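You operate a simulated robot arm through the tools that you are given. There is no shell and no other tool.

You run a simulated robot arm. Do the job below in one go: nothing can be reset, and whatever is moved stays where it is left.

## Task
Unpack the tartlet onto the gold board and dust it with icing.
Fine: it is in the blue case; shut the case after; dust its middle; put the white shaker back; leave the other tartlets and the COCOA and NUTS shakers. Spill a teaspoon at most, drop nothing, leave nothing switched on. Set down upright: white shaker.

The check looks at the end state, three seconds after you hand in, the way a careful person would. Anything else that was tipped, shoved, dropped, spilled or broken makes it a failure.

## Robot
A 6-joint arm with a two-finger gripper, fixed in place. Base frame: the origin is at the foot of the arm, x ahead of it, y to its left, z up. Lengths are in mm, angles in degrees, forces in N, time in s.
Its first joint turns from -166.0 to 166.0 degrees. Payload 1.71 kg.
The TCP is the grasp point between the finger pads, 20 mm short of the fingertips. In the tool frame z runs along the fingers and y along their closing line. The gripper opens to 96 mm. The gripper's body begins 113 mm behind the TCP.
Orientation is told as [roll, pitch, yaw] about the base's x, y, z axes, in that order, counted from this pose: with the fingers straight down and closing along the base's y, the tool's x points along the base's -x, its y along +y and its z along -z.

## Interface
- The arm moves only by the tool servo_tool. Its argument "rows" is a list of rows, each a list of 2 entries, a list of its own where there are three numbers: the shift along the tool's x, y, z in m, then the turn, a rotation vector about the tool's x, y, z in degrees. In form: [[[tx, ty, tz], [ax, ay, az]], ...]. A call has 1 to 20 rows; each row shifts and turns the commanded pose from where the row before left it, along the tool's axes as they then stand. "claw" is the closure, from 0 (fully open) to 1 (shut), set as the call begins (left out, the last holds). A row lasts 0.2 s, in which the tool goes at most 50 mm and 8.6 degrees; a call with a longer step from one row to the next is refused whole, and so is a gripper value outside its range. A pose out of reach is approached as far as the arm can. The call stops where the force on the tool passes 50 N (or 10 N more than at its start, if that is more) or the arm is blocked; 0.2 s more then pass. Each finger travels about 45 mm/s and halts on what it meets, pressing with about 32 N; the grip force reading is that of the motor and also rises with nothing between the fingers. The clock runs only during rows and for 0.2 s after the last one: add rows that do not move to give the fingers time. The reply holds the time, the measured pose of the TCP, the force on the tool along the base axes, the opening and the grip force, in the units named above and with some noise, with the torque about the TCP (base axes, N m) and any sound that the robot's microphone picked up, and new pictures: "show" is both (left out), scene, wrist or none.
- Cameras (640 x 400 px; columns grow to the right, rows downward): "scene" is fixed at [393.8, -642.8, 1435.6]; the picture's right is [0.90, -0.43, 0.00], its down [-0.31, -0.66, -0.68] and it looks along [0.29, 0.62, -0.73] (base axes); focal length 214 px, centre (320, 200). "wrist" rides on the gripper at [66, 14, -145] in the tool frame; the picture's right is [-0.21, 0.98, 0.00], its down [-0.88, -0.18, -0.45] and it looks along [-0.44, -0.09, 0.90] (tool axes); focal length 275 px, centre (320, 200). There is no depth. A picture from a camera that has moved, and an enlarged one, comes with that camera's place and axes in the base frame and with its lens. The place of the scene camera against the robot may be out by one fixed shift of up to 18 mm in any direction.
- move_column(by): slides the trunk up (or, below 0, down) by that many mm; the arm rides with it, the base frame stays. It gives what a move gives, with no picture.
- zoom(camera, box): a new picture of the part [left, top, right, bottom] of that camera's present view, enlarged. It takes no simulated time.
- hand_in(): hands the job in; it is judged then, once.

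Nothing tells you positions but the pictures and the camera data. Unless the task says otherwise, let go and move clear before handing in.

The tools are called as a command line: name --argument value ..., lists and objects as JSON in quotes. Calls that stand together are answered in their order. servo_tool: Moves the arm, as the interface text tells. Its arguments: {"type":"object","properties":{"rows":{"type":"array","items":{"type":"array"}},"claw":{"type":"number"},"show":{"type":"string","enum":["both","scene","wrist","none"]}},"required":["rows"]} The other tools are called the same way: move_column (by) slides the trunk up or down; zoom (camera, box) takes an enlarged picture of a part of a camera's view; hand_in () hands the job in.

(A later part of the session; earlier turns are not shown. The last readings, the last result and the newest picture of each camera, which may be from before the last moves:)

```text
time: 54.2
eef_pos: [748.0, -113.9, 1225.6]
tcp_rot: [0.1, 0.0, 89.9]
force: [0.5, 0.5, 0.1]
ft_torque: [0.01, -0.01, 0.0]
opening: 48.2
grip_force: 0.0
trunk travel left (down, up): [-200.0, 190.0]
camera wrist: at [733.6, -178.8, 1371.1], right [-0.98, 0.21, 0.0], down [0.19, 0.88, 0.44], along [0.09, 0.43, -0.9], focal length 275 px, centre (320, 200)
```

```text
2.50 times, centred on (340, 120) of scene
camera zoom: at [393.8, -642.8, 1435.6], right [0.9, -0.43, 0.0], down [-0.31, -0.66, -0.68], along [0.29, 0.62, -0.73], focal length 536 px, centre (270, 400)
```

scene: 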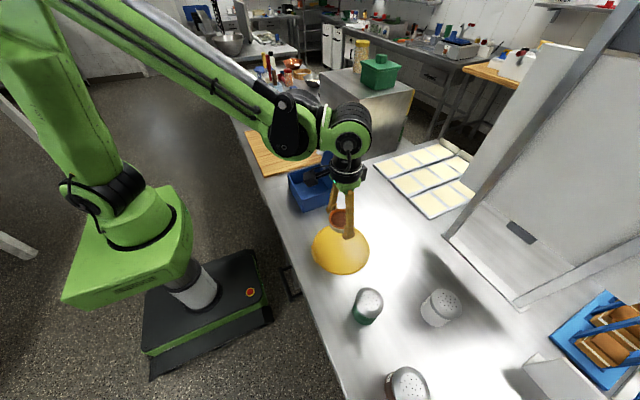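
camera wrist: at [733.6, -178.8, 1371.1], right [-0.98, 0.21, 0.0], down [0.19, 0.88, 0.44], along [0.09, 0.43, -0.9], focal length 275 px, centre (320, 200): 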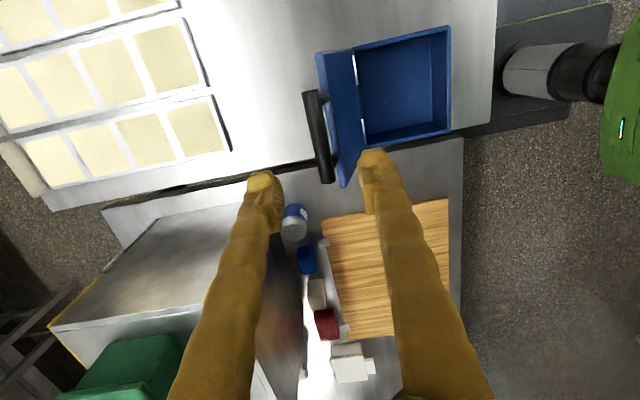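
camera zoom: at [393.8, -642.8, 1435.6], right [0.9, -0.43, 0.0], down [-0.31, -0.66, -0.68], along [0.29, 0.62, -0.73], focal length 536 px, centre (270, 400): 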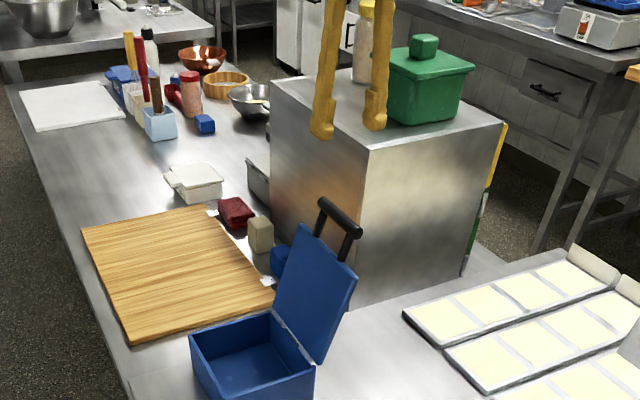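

The handle bar is at about (749, −113, 1097), as expected. Descending to straddle it.

servo_tool --rows '[[[0, -0.001, 0.03], [0, 0, 0]], [[0, 0, 0.03], [0, 0, 0]], [[0, 0, 0.03], [0, 0, 0]], [[0, 0, 0.02], [0, 0, 0]], [[0, 0, 0.015], [0, 0, 0]], [[0, 0, 0], [0, 0, 0]], [[0, 0, 0], [0, 0, 0]]]' --show "none"

zoom --camera "wrist" --box '[120, 20, 480, 260]'

zoom --camera "scene" --box '[270, 80, 370, 180]'

```text
time: 55.8
eef_pos: [752.1, -113.6, 1101.7]
tcp_rot: [0.1, 0.0, 89.9]
force: [0.1, 0.1, -0.4]
ft_torque: [0.02, -0.01, -0.01]
opening: 47.9
grip_force: 0.1
trunk travel left (down, up): [-200.0, 190.0]
```

```text
1.67 times, centred on (300, 140) of wrist
camera zoom: at [736.8, -178.3, 1245.6], right [-0.98, 0.21, 0.0], down [0.19, 0.88, 0.44], along [0.09, 0.43, -0.9], focal length 459 px, centre (353, 300)
```

zoom: 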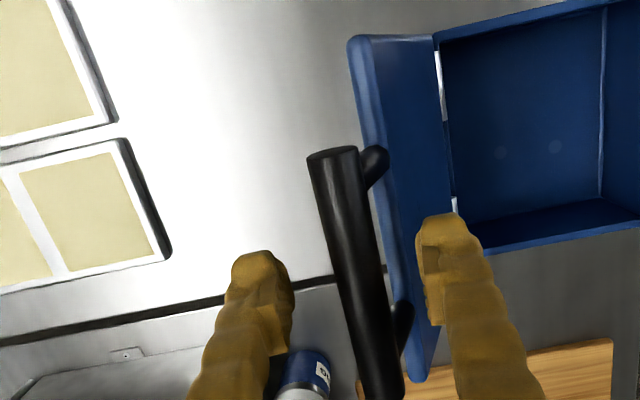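

```text
4.00 times, centred on (320, 130) of scene
camera zoom: at [393.8, -642.8, 1435.6], right [0.9, -0.43, 0.0], down [-0.31, -0.66, -0.68], along [0.29, 0.62, -0.73], focal length 858 px, centre (320, 480)
```

zoom: 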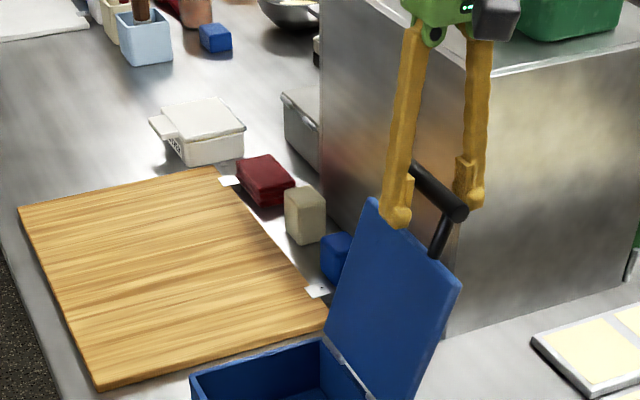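

The bar is between the fingers. I'll close to the loose cage and bring the lid back over vertical to about 70°.

servo_tool --rows '[[[0, 0.001, 0.004], [0, 0, 0]], [[0, 0, 0], [0, 0, 0]], [[0, 0, 0], [0, 0, 0]], [[0, 0.0085, -0.0013], [0, 0, 0]], [[0, 0.0085, -0.0013], [0, 0, 0]], [[0, 0.0085, -0.0013], [0, 0, 0]], [[0, 0.0085, -0.0013], [0, 0, 0]], [[0, 0.011, -0.0007], [1.67, 0, 0]], [[0, 0.011, -0.0007], [1.67, 0, 0]], [[0, 0.011, -0.0007], [1.67, 0, 0]], [[0, 0, 0], [0, 0, 0]]]' --claw 0.77 --show "none"

zoom --camera "wrist" --box '[120, 20, 480, 260]'

zoom --camera "scene" --box '[260, 80, 380, 200]'

```text
time: 58.2
eef_pos: [682.3, -112.3, 1103.4]
tcp_rot: [-4.9, 0.0, 89.9]
force: [-0.1, -0.6, -0.2]
ft_torque: [0.01, -0.03, 0.0]
opening: 22.1
grip_force: 0.0
trunk travel left (down, up): [-200.0, 190.0]
```

```text
1.67 times, centred on (300, 140) of wrist
camera zoom: at [654.0, -177.4, 1247.5], right [-0.97, 0.21, -0.09], down [0.15, 0.88, 0.46], along [0.17, 0.43, -0.88], focal length 459 px, centre (353, 300)
```

zoom: 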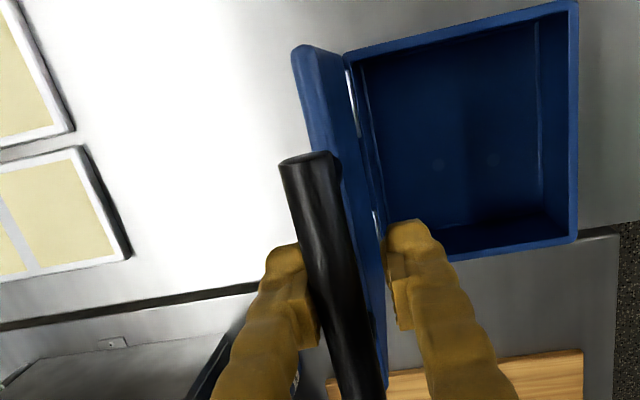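

```text
3.33 times, centred on (320, 140) of scene
camera zoom: at [393.8, -642.8, 1435.6], right [0.9, -0.43, 0.0], down [-0.31, -0.66, -0.68], along [0.29, 0.62, -0.73], focal length 715 px, centre (320, 400)
```

zoom: 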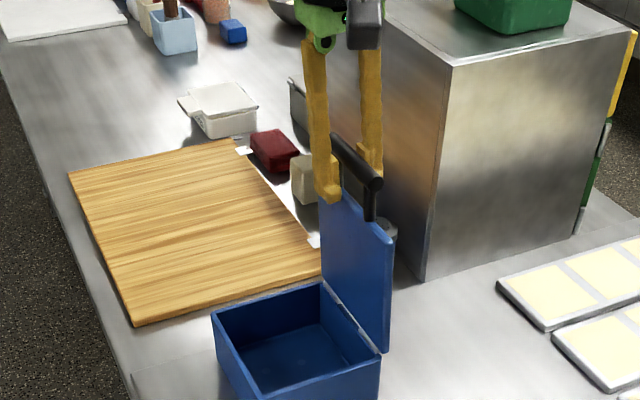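

servo_tool --rows '[[[0, 0.0104, 0.0001], [1.67, 0, 0]], [[0, 0.0104, 0.0001], [1.67, 0, 0]], [[0, 0.0104, 0.0001], [1.67, 0, 0]], [[0, 0.011, 0.0012], [1.67, 0, 0]], [[0, 0.011, 0.0012], [1.67, 0, 0]], [[0, 0.011, 0.0012], [1.67, 0, 0]], [[0, 0.0108, 0.0022], [1.67, 0, 0]], [[0, 0.0108, 0.0022], [1.67, 0, 0]], [[0, 0.0108, 0.0022], [1.67, 0, 0]], [[0, 0.0106, 0.0031], [1.67, 0, 0]], [[0, 0.0106, 0.0031], [1.67, 0, 0]], [[0, 0.0106, 0.0031], [1.67, 0, 0]], [[0, 0, 0], [0, 0, 0]]]' --show "none"

zoom --camera "wrist" --box '[120, 20, 480, 260]'

zoom --camera "scene" --box '[240, 100, 360, 220]'

```text
time: 61.0
eef_pos: [565.2, -113.3, 1054.3]
tcp_rot: [-25.0, 0.0, 89.9]
force: [1.1, 0.1, -0.1]
ft_torque: [0.01, 0.02, -0.01]
opening: 21.8
grip_force: 0.1
trunk travel left (down, up): [-200.0, 190.0]
```

```text
1.67 times, centred on (300, 140) of wrist
camera zoom: at [490.3, -178.2, 1180.2], right [-0.89, 0.21, -0.41], down [-0.02, 0.88, 0.48], along [0.46, 0.43, -0.77], focal length 459 px, centre (353, 300)
```

zoom: 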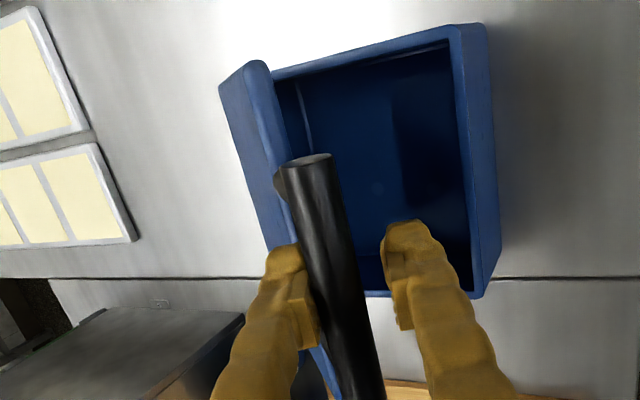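

```text
3.33 times, centred on (300, 160) of scene
camera zoom: at [393.8, -642.8, 1435.6], right [0.9, -0.43, 0.0], down [-0.31, -0.66, -0.68], along [0.29, 0.62, -0.73], focal length 715 px, centre (387, 333)
```

zoom: 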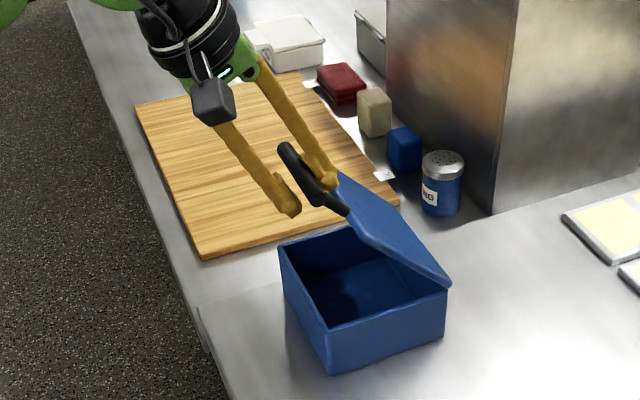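

servo_tool --rows '[[[0, 0.0106, 0.0049], [1.67, 0, 0]], [[0, 0.0106, 0.0049], [1.67, 0, 0]], [[0, 0.0106, 0.0049], [1.67, 0, 0]], [[0, 0.0099, 0.0049], [1.67, 0, 0]], [[0, 0.0099, 0.0049], [1.67, 0, 0]], [[0, 0.0099, 0.0049], [1.67, 0, 0]], [[0, 0.0094, 0.0057], [1.67, 0, 0]], [[0, 0.0094, 0.0057], [1.67, 0, 0]], [[0, 0.0094, 0.0057], [1.67, 0, 0]], [[0, 0, 0], [0, 0, 0]]]' --show "none"

zoom --camera "wrist" --box '[120, 20, 480, 260]'

zoom --camera "scene" --box '[230, 120, 350, 220]'

```text
time: 63.2
eef_pos: [514.9, -112.6, 966.8]
tcp_rot: [-40.1, 0.0, 89.9]
force: [0.1, 0.9, -0.4]
ft_torque: [-0.01, 0.01, -0.03]
opening: 22.0
grip_force: 0.1
trunk travel left (down, up): [-200.0, 190.0]
```

```text
1.67 times, centred on (300, 140) of wrist
camera zoom: at [409.1, -176.8, 1069.7], right [-0.75, 0.21, -0.63], down [-0.14, 0.88, 0.46], along [0.65, 0.43, -0.63], focal length 459 px, centre (353, 300)
```

zoom: 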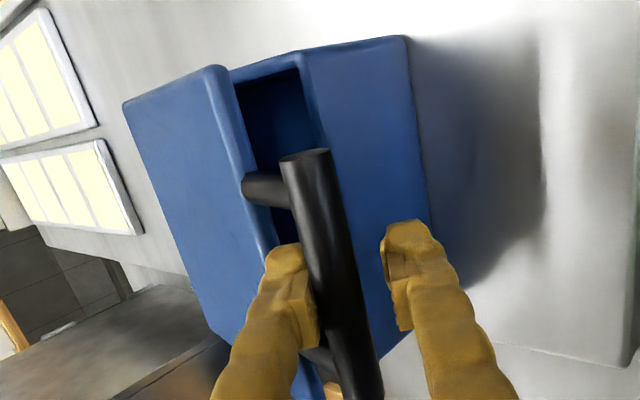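

```text
4.00 times, centred on (290, 170) of scene
camera zoom: at [393.8, -642.8, 1435.6], right [0.9, -0.43, 0.0], down [-0.31, -0.66, -0.68], along [0.29, 0.62, -0.73], focal length 858 px, centre (440, 320)
```

zoom: 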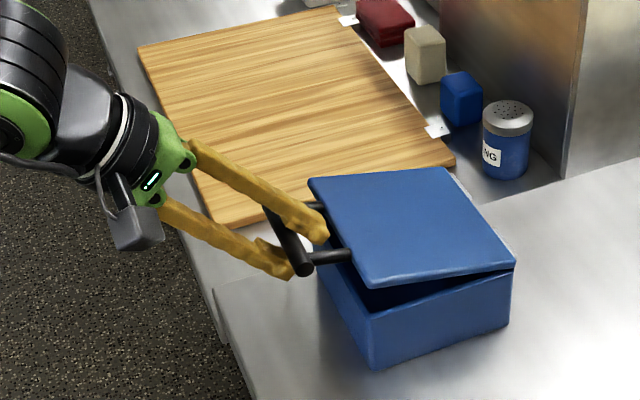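

servo_tool --rows '[[[0, 0.0087, 0.0063], [1.67, 0, 0]], [[0, 0.0087, 0.0063], [1.67, 0, 0]], [[0, 0.0087, 0.0063], [1.67, 0, 0]], [[0, 0, 0], [0, 0, 0]]]' --show "none"

zoom --camera "wrist" --box '[120, 20, 480, 260]'

zoom --camera "scene" --box '[260, 150, 350, 220]'

```text
time: 64.2
eef_pos: [508.2, -113.2, 936.5]
tcp_rot: [-45.1, 0.1, 89.9]
force: [0.4, -0.2, 0.8]
ft_torque: [0.01, 0.0, 0.02]
opening: 22.1
grip_force: 0.1
trunk travel left (down, up): [-200.0, 190.0]
```

```text
1.67 times, centred on (300, 140) of wrist
camera zoom: at [394.0, -177.1, 1028.7], right [-0.69, 0.21, -0.69], down [-0.18, 0.88, 0.44], along [0.7, 0.43, -0.57], focal length 459 px, centre (353, 300)
```

zoom: 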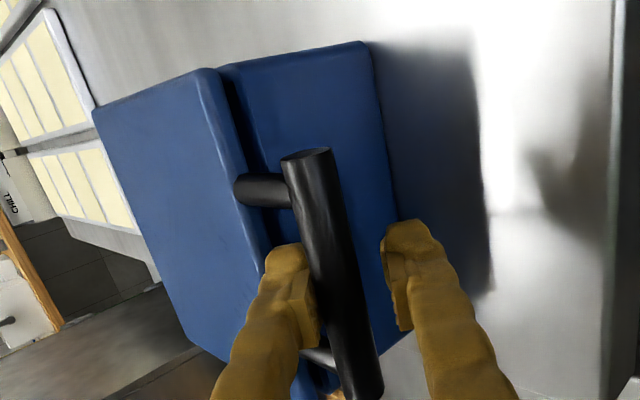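

```text
5.71 times, centred on (305, 185) of scene
camera zoom: at [393.8, -642.8, 1435.6], right [0.9, -0.43, 0.0], down [-0.31, -0.66, -0.68], along [0.29, 0.62, -0.73], focal length 1226 px, centre (406, 286)
```

zoom: 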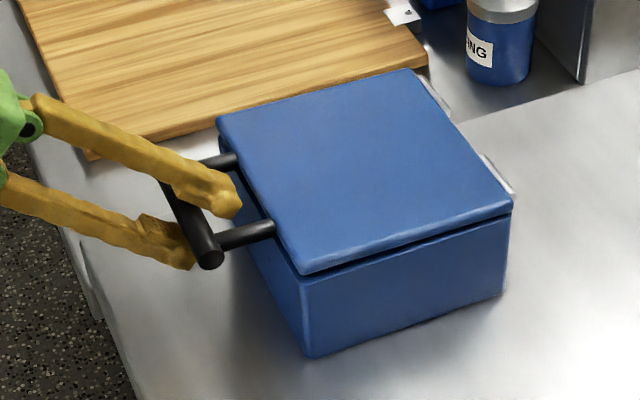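

A small gap remains because of the cage slack. Pressing down a few more millimetres with force checks.

servo_tool --rows '[[[0, 0.0018, 0.0018], [0, 0, 0]], [[0, 0.0018, 0.0018], [0, 0, 0]], [[0, 0, 0], [0, 0, 0]]]' --show "none"

zoom --camera "scene" --box '[260, 150, 350, 220]'

```text
time: 65.0
eef_pos: [508.0, -113.3, 929.8]
tcp_rot: [-45.0, 0.0, 89.9]
force: [-1.4, 0.0, 0.7]
ft_torque: [0.0, 0.01, 0.01]
opening: 22.4
grip_force: 0.1
trunk travel left (down, up): [-200.0, 190.0]
```

```text
5.71 times, centred on (305, 185) of scene
camera zoom: at [393.8, -642.8, 1435.6], right [0.9, -0.43, 0.0], down [-0.31, -0.66, -0.68], along [0.29, 0.62, -0.73], focal length 1226 px, centre (406, 286)
```

zoom: 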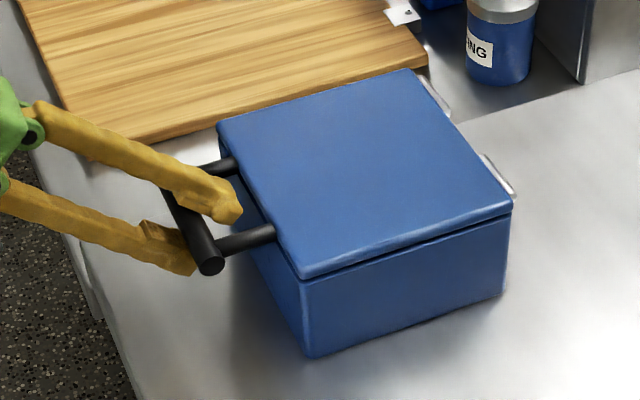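

servo_tool --rows '[[[0, 0.0018, 0.0018], [0, 0, 0]], [[0, 0, 0], [0, 0, 0]]]' --show "none"

zoom --camera "scene" --box '[260, 150, 350, 220]'

zoom --camera "wrist" --box '[120, 20, 480, 260]'

```text
time: 65.6
eef_pos: [508.2, -113.0, 929.5]
tcp_rot: [-45.0, 0.0, 89.8]
force: [3.8, 0.0, 2.5]
ft_torque: [-0.02, 0.04, 0.03]
opening: 24.4
grip_force: 1.4
trunk travel left (down, up): [-200.0, 190.0]
```

```text
5.71 times, centred on (305, 185) of scene
camera zoom: at [393.8, -642.8, 1435.6], right [0.9, -0.43, 0.0], down [-0.31, -0.66, -0.68], along [0.29, 0.62, -0.73], focal length 1226 px, centre (406, 286)
```

zoom: 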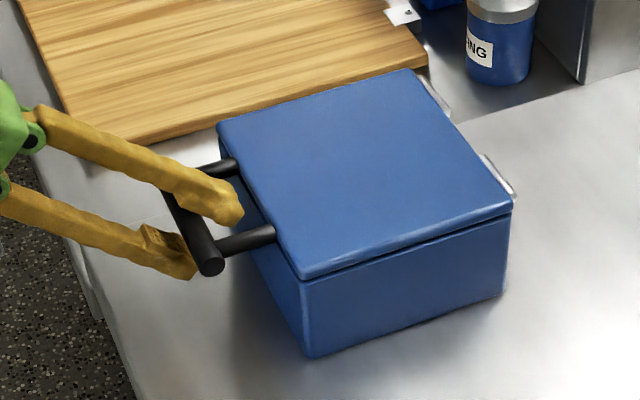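

```text
1.67 times, centred on (300, 140) of wrist
camera zoom: at [393.7, -177.5, 1021.4], right [-0.69, 0.21, -0.69], down [-0.18, 0.88, 0.44], along [0.7, 0.43, -0.57], focal length 459 px, centre (353, 300)
```

zoom: 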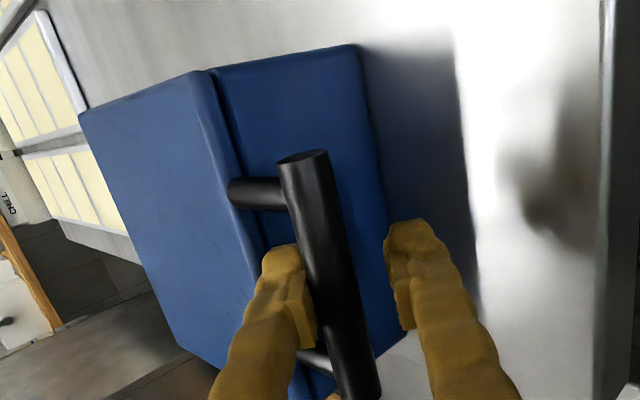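

zoom --camera "scene" --box '[260, 140, 380, 220]'

```text
5.00 times, centred on (320, 180) of scene
camera zoom: at [393.8, -642.8, 1435.6], right [0.9, -0.43, 0.0], down [-0.31, -0.66, -0.68], along [0.29, 0.62, -0.73], focal length 1072 px, centre (320, 300)
```

zoom: 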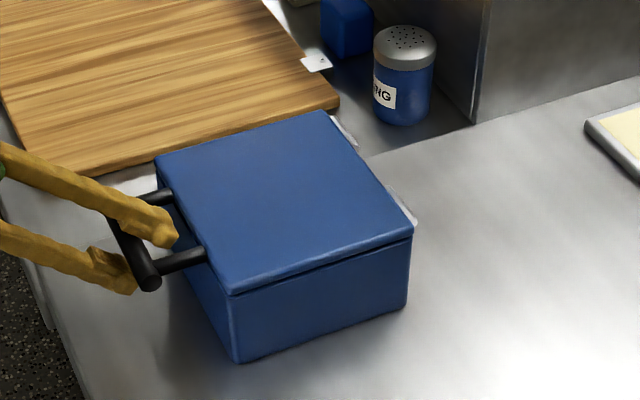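

The lid is fully closed and the case is exactly where it was. I'll open slightly and retreat along the tool axis.

servo_tool --rows '[[[0, -0.002, 0], [0, 0, 0]], [[0, 0, 0], [0, 0, 0]], [[0, 0, -0.02], [0, 0, 0]], [[0, 0, -0.03], [0, 0, 0]], [[0, 0, -0.03], [0, 0, 0]], [[0, 0, -0.03], [0, 0, 0]], [[0, 0, 0], [0, 0, 0]]]' --claw 0.58 --show "scene"

zoom --camera "scene" --box '[260, 140, 380, 220]'

```text
time: 67.2
eef_pos: [429.9, -112.3, 1007.0]
tcp_rot: [-45.0, 0.0, 89.8]
force: [0.4, 0.1, 0.6]
ft_torque: [-0.04, 0.0, -0.04]
opening: 40.3
grip_force: 0.0
trunk travel left (down, up): [-200.0, 190.0]
```

scene: 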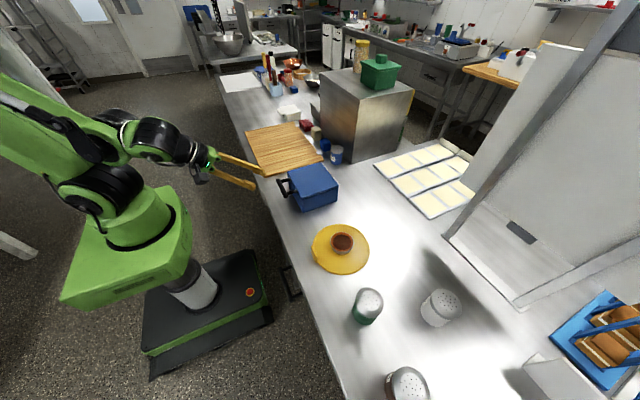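

```text
5.00 times, centred on (320, 180) of scene
camera zoom: at [393.8, -642.8, 1435.6], right [0.9, -0.43, 0.0], down [-0.31, -0.66, -0.68], along [0.29, 0.62, -0.73], focal length 1072 px, centre (320, 300)
```

zoom: 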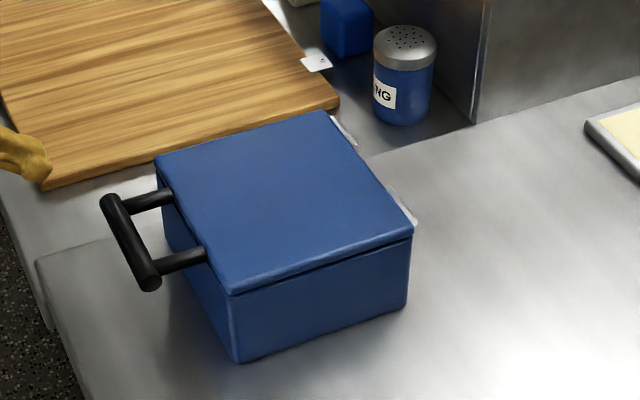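

The case is shut and undisturbed, and the tartlet is on the board. Next is the white ICING shaker: I'll rise, un-tilt, and yaw toward a −60° heading.

servo_tool --rows '[[[0, -0.0236, -0.0236], [0, 0, 0]], [[0, -0.0236, -0.0236], [0, 0, 0]], [[0, -0.0236, -0.0236], [0, 0, 0]], [[0, 0, 0], [-7.5, 0, 0]], [[0, 0, 0], [-7.5, 0, 0]], [[0, 0, 0], [-7.5, 0, 0]], [[0, 0, 0], [-7.5, 0, 0]], [[0, 0, 0], [-7.5, 0, 0]], [[0, 0, 0], [-7.5, 0, 0]], [[0, 0, 0], [0, 0, 0]], [[0, 0, 0], [0, 0, 0]]]' --claw 0.0 --show "none"

servo_tool --rows '[[[0, 0, 0], [0, 0, 8.4]], [[0, 0, 0], [0, 0, 8.4]], [[0, 0, 0], [0, 0, 8.4]], [[0, 0, 0], [0, 0, 8.4]], [[0, 0, 0], [0, 0, 8.4]], [[0, 0, 0], [0, 0, 8.4]], [[0, 0, 0], [0, 0, 8.4]], [[0, 0, 0], [0, 0, 8.4]], [[0, 0, 0], [0, 0, 8.4]], [[0, 0, 0], [0, 0, 8.4]], [[0, 0, 0], [0, 0, 8.4]], [[0, 0, 0], [0, 0, 8.4]], [[0, 0, 0], [0, 0, 8.4]], [[0, 0, 0], [0, 0, 8.4]], [[0, 0, 0], [0, 0, 8.4]], [[0, 0, 0], [0, 0, 8.4]], [[0, 0, 0], [0, 0, 8.4]], [[0, 0, 0], [0, 0, 7.2]], [[0, 0, 0], [0, 0, 0]]]' --show "none"

```text
time: 69.6
eef_pos: [425.0, -113.6, 1110.3]
tcp_rot: [-0.2, 0.0, 89.9]
force: [-0.3, 0.4, 0.4]
ft_torque: [-0.01, -0.09, 0.01]
opening: 96.2
grip_force: 0.1
trunk travel left (down, up): [-200.0, 190.0]
```

```text
time: 73.6
eef_pos: [431.2, -112.6, 1107.9]
tcp_rot: [-0.1, 0.0, -60.1]
force: [0.7, -0.3, 0.3]
ft_torque: [0.0, 0.02, -0.01]
opening: 96.1
grip_force: 0.0
trunk travel left (down, up): [-200.0, 190.0]
```

servo_tool --rows '[[[-0.0422, 0, 0], [0, 0, 0]], [[-0.0422, 0, 0], [0, 0, 0]], [[-0.0422, 0, 0], [0, 0, 0]], [[-0.0422, 0, 0], [0, 0, 0]], [[-0.0422, 0, 0], [0, 0, 0]], [[-0.0422, 0, 0], [0, 0, 0]], [[-0.0422, 0, 0], [0, 0, 0]], [[-0.0422, 0, 0], [0, 0, 0]], [[-0.0422, 0, 0], [0, 0, 0]], [[-0.0422, -0.0025, 0], [0, 0, 0]], [[0, 0, 0], [0, 0, 0]], [[0, 0, 0], [0, 0, 0]]]' --show "both"

zoom --camera "wrist" --box '[220, 40, 460, 240]'

```text
time: 76.2
eef_pos: [637.1, -479.2, 1110.9]
tcp_rot: [0.0, 0.0, -60.0]
force: [0.0, -0.1, 0.7]
ft_torque: [0.0, -0.01, -0.02]
opening: 96.1
grip_force: 0.0
trunk travel left (down, up): [-200.0, 190.0]
camera wrist: at [615.9, -414.2, 1255.4], right [0.95, 0.31, 0.0], down [0.28, -0.85, 0.45], along [0.14, -0.42, -0.9], focal length 275 px, centre (320, 200)
```

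scene: 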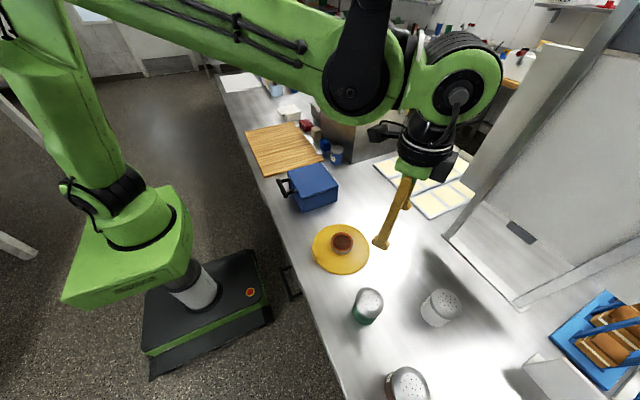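
wrist: 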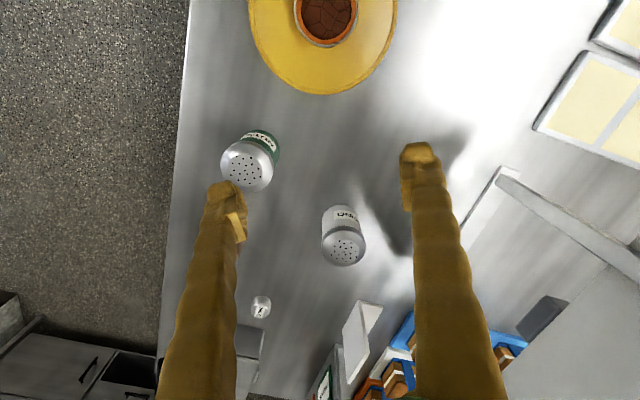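

```text
2.00 times, centred on (340, 140) of wrist
camera zoom: at [615.9, -414.2, 1255.4], right [0.95, 0.31, 0.0], down [0.28, -0.85, 0.45], along [0.14, -0.42, -0.9], focal length 551 px, centre (280, 320)
```

zoom: 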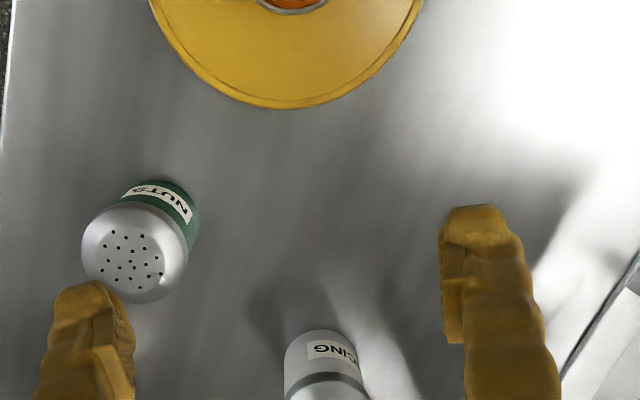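

zoom --camera "wrist" --box '[200, 110, 400, 290]'

zoom --camera "scene" --box '[400, 260, 500, 350]'

```text
2.22 times, centred on (300, 200) of wrist
camera zoom: at [615.9, -414.2, 1255.4], right [0.95, 0.31, 0.0], down [0.28, -0.85, 0.45], along [0.14, -0.42, -0.9], focal length 612 px, centre (364, 200)
```

zoom: 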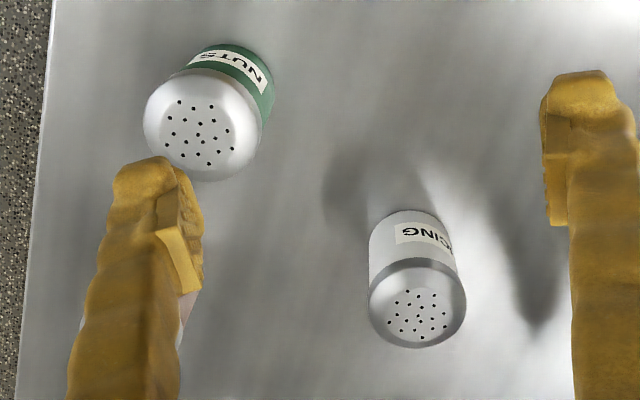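

```text
4.44 times, centred on (450, 305) of scene
camera zoom: at [393.8, -642.8, 1435.6], right [0.9, -0.43, 0.0], down [-0.31, -0.66, -0.68], along [0.29, 0.62, -0.73], focal length 953 px, centre (-258, -267)
```

zoom: 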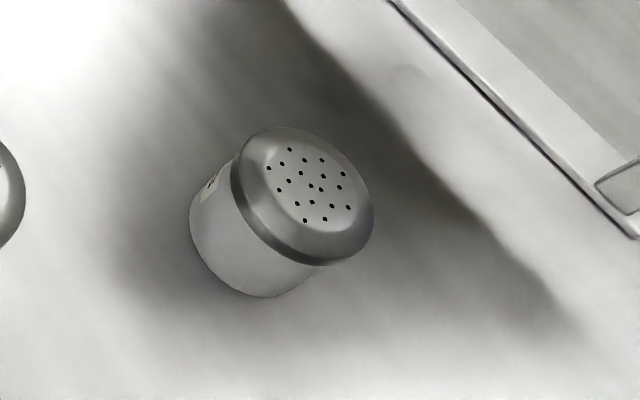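

The white shaker is localised at about (721, −628), cap top z≈940, with a diameter of about 60 mm and the table at z≈854. I'll tilt the tool 45° outward, above everything, then take a refined look.

servo_tool --rows '[[[0, 0, 0], [0, -7.5, 0]], [[0, 0, 0], [0, -7.5, 0]], [[0, 0, 0], [0, -7.5, 0]], [[0, 0, 0], [0, -7.5, 0]], [[0, 0, 0], [0, -7.5, 0]], [[0, 0, 0], [0, -7.5, 0]], [[0, 0, 0], [0, 0, 0]], [[0, 0, 0], [0, 0, 0]]]' --show "both"

```text
time: 78.0
eef_pos: [639.4, -479.3, 1108.4]
tcp_rot: [-0.1, -45.1, -60.1]
force: [-0.2, -0.1, -0.4]
ft_torque: [0.03, 0.0, 0.02]
opening: 95.9
grip_force: 0.0
trunk travel left (down, up): [-200.0, 190.0]
camera wrist: at [575.6, -342.5, 1165.1], right [0.92, 0.36, 0.15], down [-0.01, -0.36, 0.93], along [0.39, -0.86, -0.32], focal length 275 px, centre (320, 200)
```

scene: 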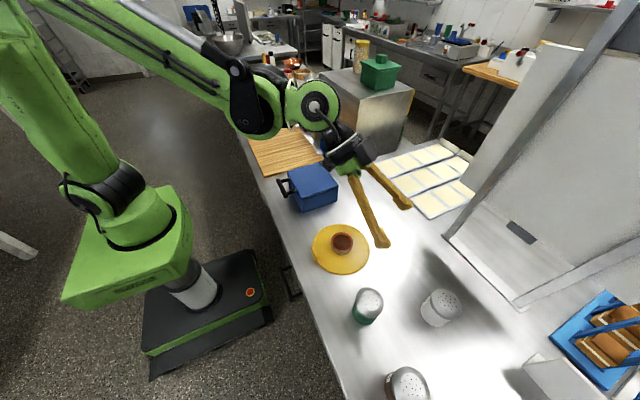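
wrist: 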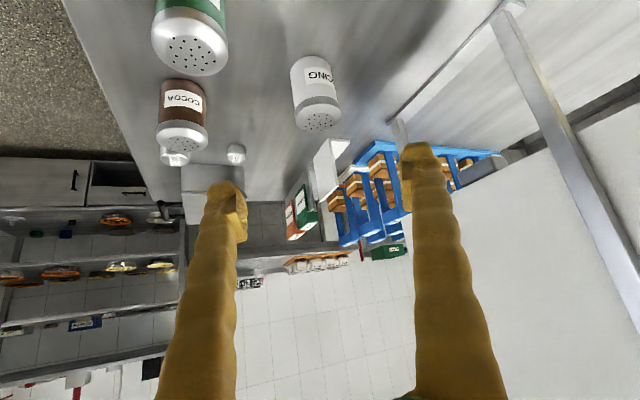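

servo_tool --rows '[[[0.0073, -0.0007, 0.0313], [0, 0, 0]], [[0.0073, -0.0007, 0.0313], [0, 0, 0]], [[0.0073, -0.0007, 0.0313], [0, 0, 0]], [[0.0073, -0.0007, 0.0313], [0, 0, 0]], [[0.0073, -0.0007, 0.0313], [0, 0, 0]], [[0, 0, 0], [0, 0, 0]], [[0, 0, 0], [0, 0, 0]]]' --show "both"

zoom --camera "wrist" --box '[200, 40, 440, 240]'

zoom --camera "scene" --box '[340, 210, 480, 350]'

```text
time: 79.6
eef_pos: [677.9, -553.7, 972.2]
tcp_rot: [-0.1, -45.0, -60.1]
force: [-1.2, 0.1, 0.2]
ft_torque: [0.01, 0.02, 0.03]
opening: 96.2
grip_force: 0.0
trunk travel left (down, up): [-200.0, 190.0]
camera wrist: at [613.8, -417.0, 1028.0], right [0.92, 0.36, 0.15], down [-0.01, -0.36, 0.93], along [0.39, -0.86, -0.32], focal length 275 px, centre (320, 200)
```

scene: 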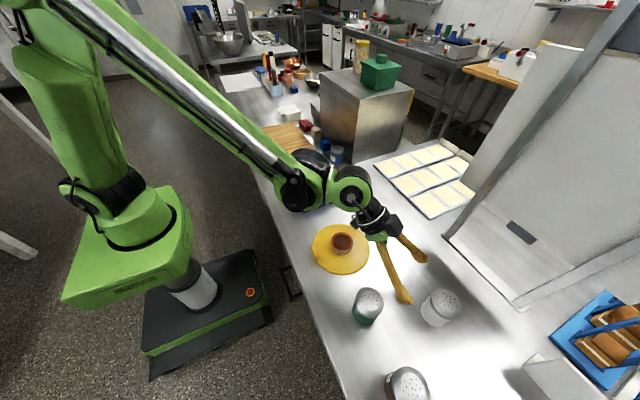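
wrist: 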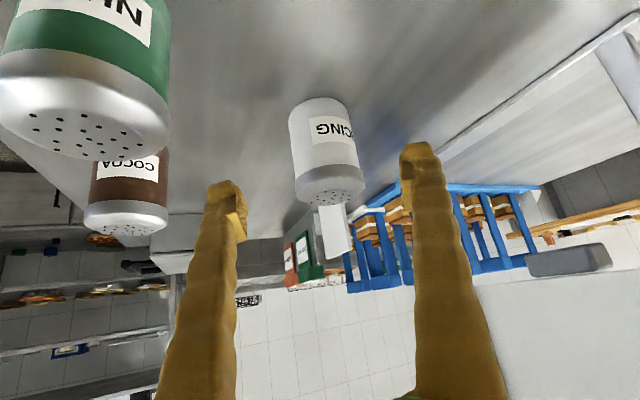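

```text
2.00 times, centred on (320, 140) of wrist
camera zoom: at [613.8, -417.0, 1028.0], right [0.92, 0.36, 0.15], down [-0.01, -0.36, 0.93], along [0.39, -0.86, -0.32], focal length 551 px, centre (320, 320)
```

zoom: 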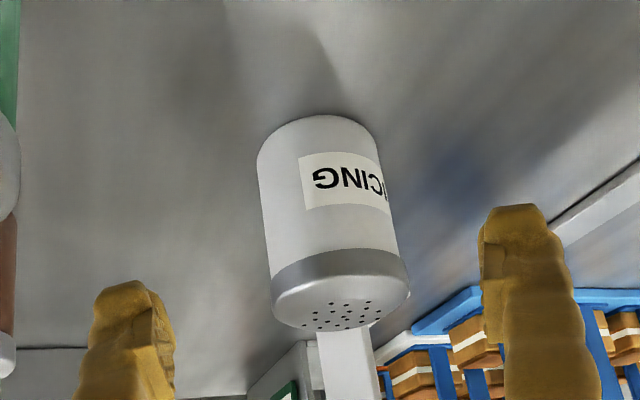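

```text
2.86 times, centred on (410, 280) of scene
camera zoom: at [393.8, -642.8, 1435.6], right [0.9, -0.43, 0.0], down [-0.31, -0.66, -0.68], along [0.29, 0.62, -0.73], focal length 613 px, centre (63, -29)
```

zoom: 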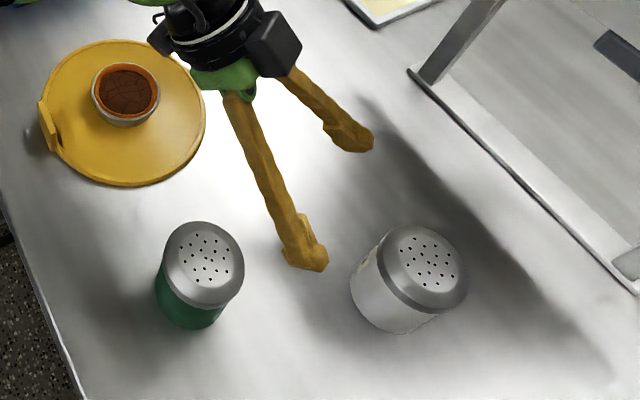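

The lateral alignment is within about 1 mm. Advancing 90 mm along the approach axis, then checking.

servo_tool --rows '[[[0, 0, 0.03], [0, 0, 0]], [[0, 0, 0.03], [0, 0, 0]], [[0, 0, 0.03], [0, 0, 0]], [[0, 0, 0], [0, 0, 0]], [[0, 0, 0], [0, 0, 0]]]' --show "none"

zoom --camera "wrist" --box '[140, 20, 500, 260]'

zoom --camera "scene" --box '[340, 210, 480, 350]'

```text
time: 80.8
eef_pos: [711.4, -609.9, 909.5]
tcp_rot: [0.0, -45.0, -60.2]
force: [0.6, 0.1, 0.1]
ft_torque: [0.0, 0.0, 0.01]
opening: 96.1
grip_force: 0.0
trunk travel left (down, up): [-200.0, 190.0]
```

```text
1.67 times, centred on (320, 140) of wrist
camera zoom: at [647.6, -472.8, 966.0], right [0.92, 0.36, 0.15], down [-0.01, -0.36, 0.93], along [0.39, -0.86, -0.32], focal length 459 px, centre (320, 300)
```

zoom: 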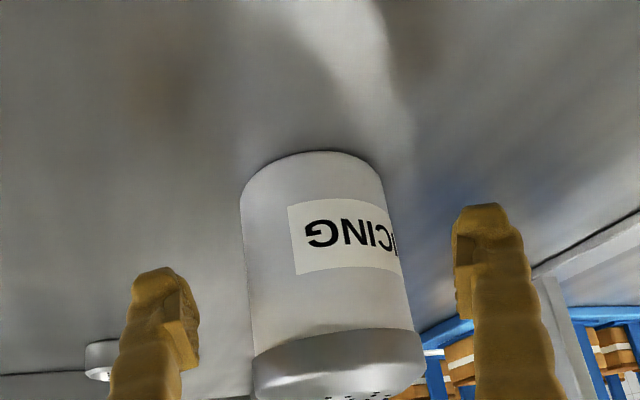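

```text
2.86 times, centred on (410, 280) of scene
camera zoom: at [393.8, -642.8, 1435.6], right [0.9, -0.43, 0.0], down [-0.31, -0.66, -0.68], along [0.29, 0.62, -0.73], focal length 613 px, centre (63, -29)
```

zoom: 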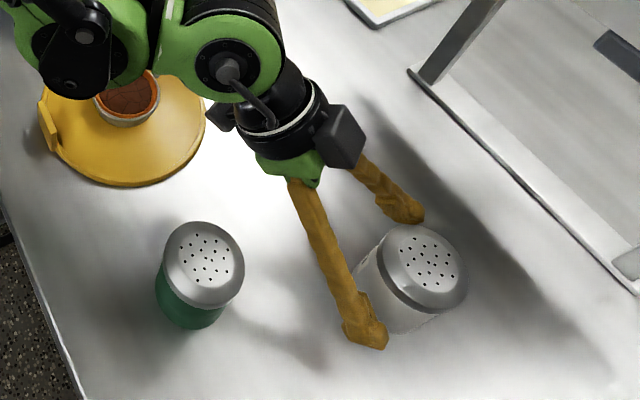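

Alignment is good. Advancing the last 30 mm, then closing on the body.

servo_tool --rows '[[[0.0007, 0.0003, 0.012], [0, 0, 0]], [[0.0007, 0.0002, 0.012], [0, 0, 0]], [[0, 0, 0.006], [0, 0, 0]], [[0, 0, 0], [0, 0, 0]], [[0, 0, 0], [0, 0, 0]]]' --show "none"

zoom --camera "wrist" --box '[140, 20, 500, 260]'

zoom --camera "scene" --box '[380, 240, 480, 340]'

```text
time: 82.0
eef_pos: [721.0, -626.7, 886.5]
tcp_rot: [0.0, -45.0, -60.1]
force: [-0.3, 0.1, -0.1]
ft_torque: [0.0, -0.02, -0.02]
opening: 96.3
grip_force: 0.0
trunk travel left (down, up): [-200.0, 190.0]
```

```text
1.67 times, centred on (320, 140) of wrist
camera zoom: at [657.8, -490.0, 943.0], right [0.92, 0.36, 0.15], down [-0.01, -0.36, 0.93], along [0.39, -0.86, -0.32], focal length 459 px, centre (320, 300)
```

zoom: 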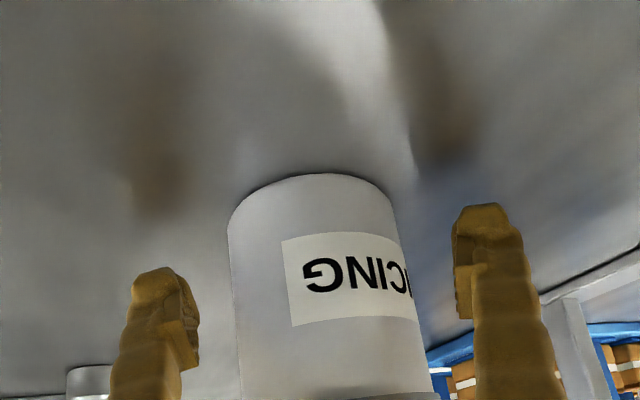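

```text
4.00 times, centred on (430, 290) of scene
camera zoom: at [393.8, -642.8, 1435.6], right [0.9, -0.43, 0.0], down [-0.31, -0.66, -0.68], along [0.29, 0.62, -0.73], focal length 858 px, centre (-120, -160)
```

zoom: 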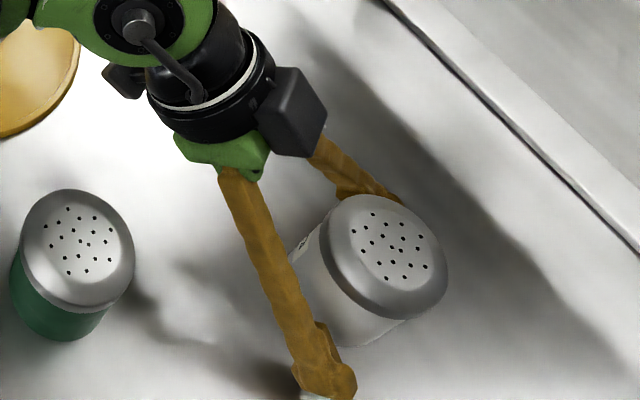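

Fingers straddle the shaker body. Closing.

servo_tool --rows '[[[0, 0, 0], [0, 0, 0]], [[0, 0, 0], [0, 0, 0]], [[0, 0, 0], [0, 0, 0]], [[0, 0, 0], [0, 0, 0]]]' --claw 0.5 --show "none"

zoom --camera "wrist" --box '[140, 20, 500, 260]'

zoom --camera "scene" --box '[380, 240, 480, 340]'

```text
time: 83.0
eef_pos: [721.8, -627.5, 887.5]
tcp_rot: [-0.1, -45.1, -60.1]
force: [0.7, -0.2, 1.4]
ft_torque: [-0.11, -0.05, -0.01]
opening: 64.7
grip_force: 32.3
trunk travel left (down, up): [-200.0, 190.0]
```

```text
1.67 times, centred on (320, 140) of wrist
camera zoom: at [657.8, -490.0, 943.2], right [0.92, 0.36, 0.15], down [-0.01, -0.36, 0.93], along [0.39, -0.86, -0.32], focal length 459 px, centre (320, 300)
```

zoom: 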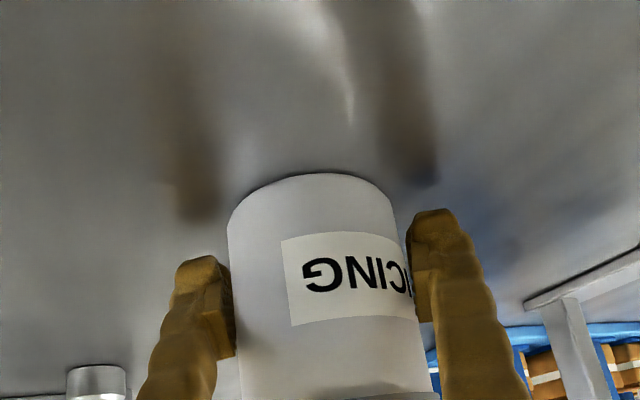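

```text
4.00 times, centred on (430, 290) of scene
camera zoom: at [393.8, -642.8, 1435.6], right [0.9, -0.43, 0.0], down [-0.31, -0.66, -0.68], along [0.29, 0.62, -0.73], focal length 858 px, centre (-120, -160)
```

zoom: 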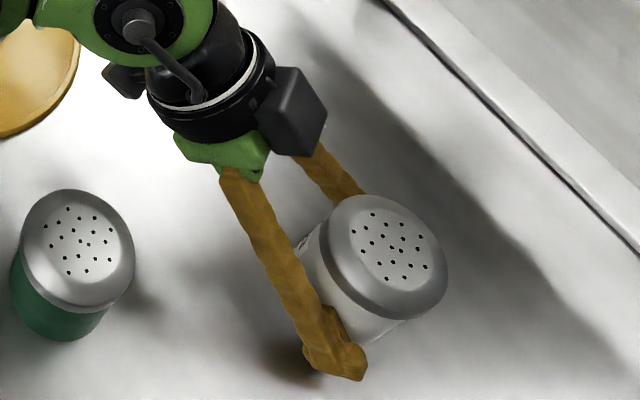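

Firmly gripped (64.7 mm, 32 N). Lifting straight up slowly at first.

servo_tool --rows '[[[-0.0035, 0, -0.0035], [0, 0, 0]], [[-0.0071, 0, -0.0071], [0, 0, 0]], [[-0.0106, 0, -0.0106], [0, 0, 0]], [[-0.0141, 0, -0.0141], [0, 0, 0]], [[-0.0177, 0, -0.0177], [0, 0, 0]], [[-0.0212, 0, -0.0212], [0, 0, 0]], [[-0.0212, 0, -0.0212], [0, 0, 0]], [[-0.0212, 0, -0.0212], [0, 0, 0]], [[-0.0141, 0, -0.0141], [0, 0, 0]], [[0, 0, 0], [0, 0, 0]]]' --show "both"

zoom --camera "scene" --box '[360, 150, 520, 350]'

```text
time: 85.2
eef_pos: [719.2, -625.5, 1072.4]
tcp_rot: [0.0, -45.0, -60.0]
force: [0.3, 0.2, -2.1]
ft_torque: [0.0, -0.01, -0.01]
opening: 64.7
grip_force: 31.8
trunk travel left (down, up): [-200.0, 190.0]
camera wrist: at [655.8, -489.6, 1128.5], right [0.92, 0.36, 0.15], down [-0.01, -0.36, 0.93], along [0.39, -0.86, -0.32], focal length 275 px, centre (320, 200)
```

scene: 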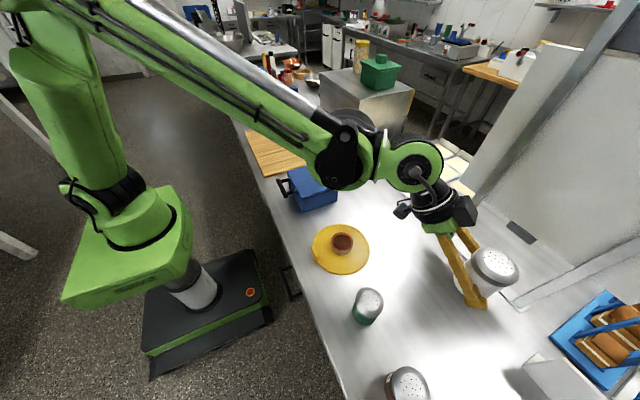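
wrist: 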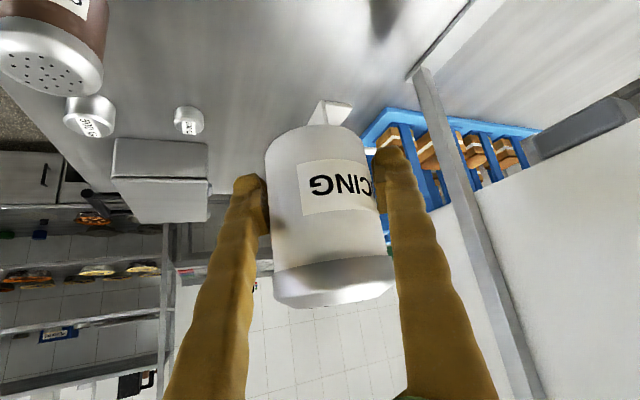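

```text
2.00 times, centred on (440, 250) of scene
camera zoom: at [393.8, -642.8, 1435.6], right [0.9, -0.43, 0.0], down [-0.31, -0.66, -0.68], along [0.29, 0.62, -0.73], focal length 429 px, centre (80, 100)
```

zoom: 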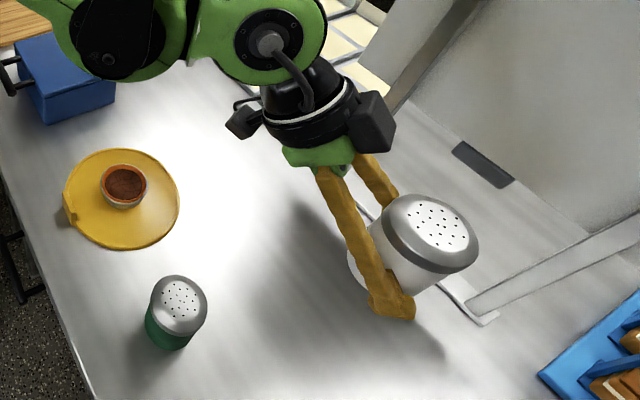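

The shaker is lifted and upright. Next I'll bring it back toward the board at a safe height.

servo_tool --rows '[[[0.0179, 0.0069, -0.0268], [0, 0, 0]], [[0.0179, 0.0069, -0.0268], [0, 0, 0]], [[0.0179, 0.0069, -0.0268], [0, 0, 0]], [[0.0179, 0.0069, -0.0268], [0, 0, 0]], [[0.0179, 0.0069, -0.0268], [0, 0, 0]], [[0.0179, 0.0069, -0.0268], [0, 0, 0]], [[0, 0, 0], [0, 0, 0]], [[0, 0, 0], [0, 7.5, 0]], [[0, 0, 0], [0, 7.5, 0]], [[0, 0, 0], [0, 0, 0]]]' --show "scene"

```text
time: 87.4
eef_pos: [662.6, -442.0, 1109.2]
tcp_rot: [0.0, -30.0, -60.1]
force: [0.2, -1.0, -1.6]
ft_torque: [-0.01, 0.0, 0.03]
opening: 64.6
grip_force: 32.2
trunk travel left (down, up): [-200.0, 190.0]
```

scene: 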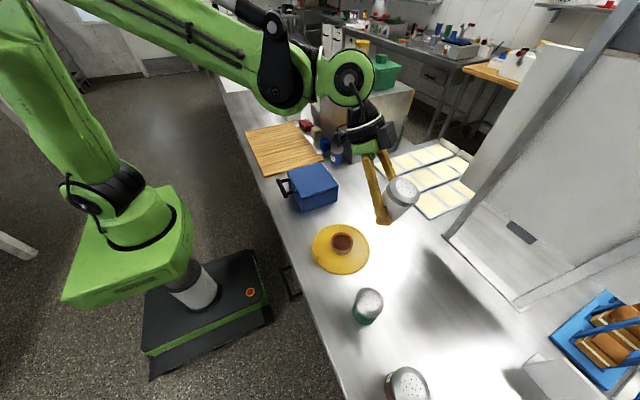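

Now rotating the heading to −30° (radial), keeping the shaker near upright.

servo_tool --rows '[[[0, 0, 0], [-3.75, 0, -6.5]], [[0, 0, 0], [-3.75, 0, -6.5]], [[0, 0, 0], [-3.75, 0, -6.5]], [[0, 0, 0], [-3.75, 0, -6.5]], [[0, 0, 0], [0, 0, 0]], [[0, 0, 0], [0, 0, 0]]]' --show "none"

```text
time: 88.8
eef_pos: [662.6, -443.6, 1109.1]
tcp_rot: [0.0, -30.0, -30.1]
force: [0.7, -0.5, -1.3]
ft_torque: [-0.01, -0.02, 0.0]
opening: 64.4
grip_force: 31.8
trunk travel left (down, up): [-200.0, 190.0]
```

Rolling the tool about its axis, first half (the shaker stays above horizontal the whole way).

servo_tool --rows '[[[0, 0, 0], [0, 0, -8.2]], [[0, 0, 0], [0, 0, -8.2]], [[0, 0, 0], [0, 0, -8.2]], [[0, 0, 0], [0, 0, -8.2]], [[0, 0, 0], [0, 0, -8.2]], [[0, 0, 0], [0, 0, -8.2]], [[0, 0, 0], [0, 0, -8.2]], [[0, 0, 0], [0, 0, -8.2]], [[0, 0, 0], [0, 0, -8.2]], [[0, 0, 0], [0, 0, -8.2]], [[0, 0, 0], [0, 0, -8.0]], [[0, 0, 0], [0, 0, 0]]]' --show "scene"

```text
time: 91.4
eef_pos: [661.6, -442.1, 1108.8]
tcp_rot: [-30.0, 0.1, 59.9]
force: [-0.2, 1.2, -1.6]
ft_torque: [-0.04, 0.01, 0.01]
opening: 64.2
grip_force: 31.9
trunk travel left (down, up): [-200.0, 190.0]
```

scene: 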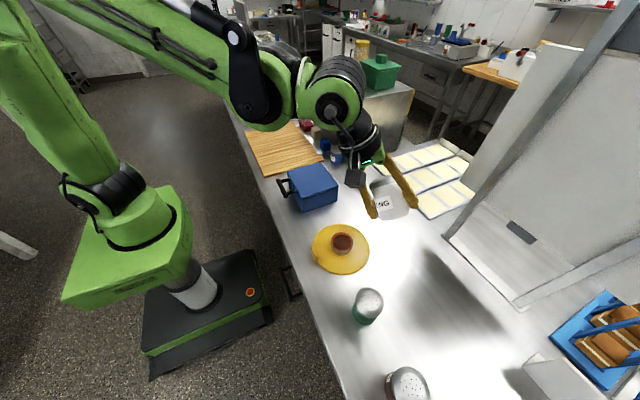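

Tracking is fine. Second half of the roll.

servo_tool --rows '[[[0, 0, 0], [0, 0, -8.2]], [[0, 0, 0], [0, 0, -8.2]], [[0, 0, 0], [0, 0, -8.2]], [[0, 0, 0], [0, 0, -8.2]], [[0, 0, 0], [0, 0, -8.2]], [[0, 0, 0], [0, 0, -8.2]], [[0, 0, 0], [0, 0, -8.2]], [[0, 0, 0], [0, 0, -8.2]], [[0, 0, 0], [0, 0, -8.2]], [[0, 0, 0], [0, 0, -8.2]], [[0, 0, 0], [0, 0, -8.0]], [[0, 0, 0], [0, 0, 0]]]' --show "both"

```text
time: 94.0
eef_pos: [677.9, -417.3, 1108.5]
tcp_rot: [-3.8, 29.8, 138.9]
force: [-0.3, -0.7, -1.9]
ft_torque: [-0.01, 0.0, 0.0]
opening: 63.8
grip_force: 31.6
out of reach, approached as far as the arm can: row 10, 11
trunk travel left (down, up): [-200.0, 190.0]
camera wrist: at [650.9, -424.8, 1266.3], right [-0.75, -0.64, -0.16], down [-0.64, 0.77, -0.04], along [0.15, 0.07, -0.99], focal length 275 px, centre (320, 200)
```

scene: 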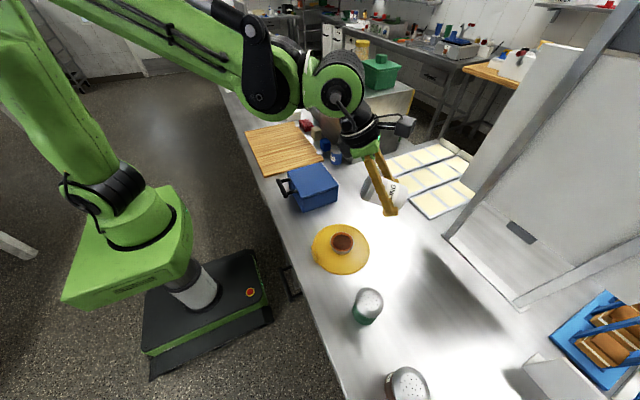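
wrist: 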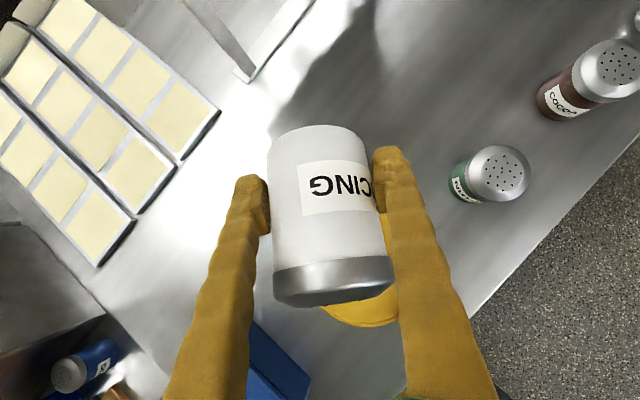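

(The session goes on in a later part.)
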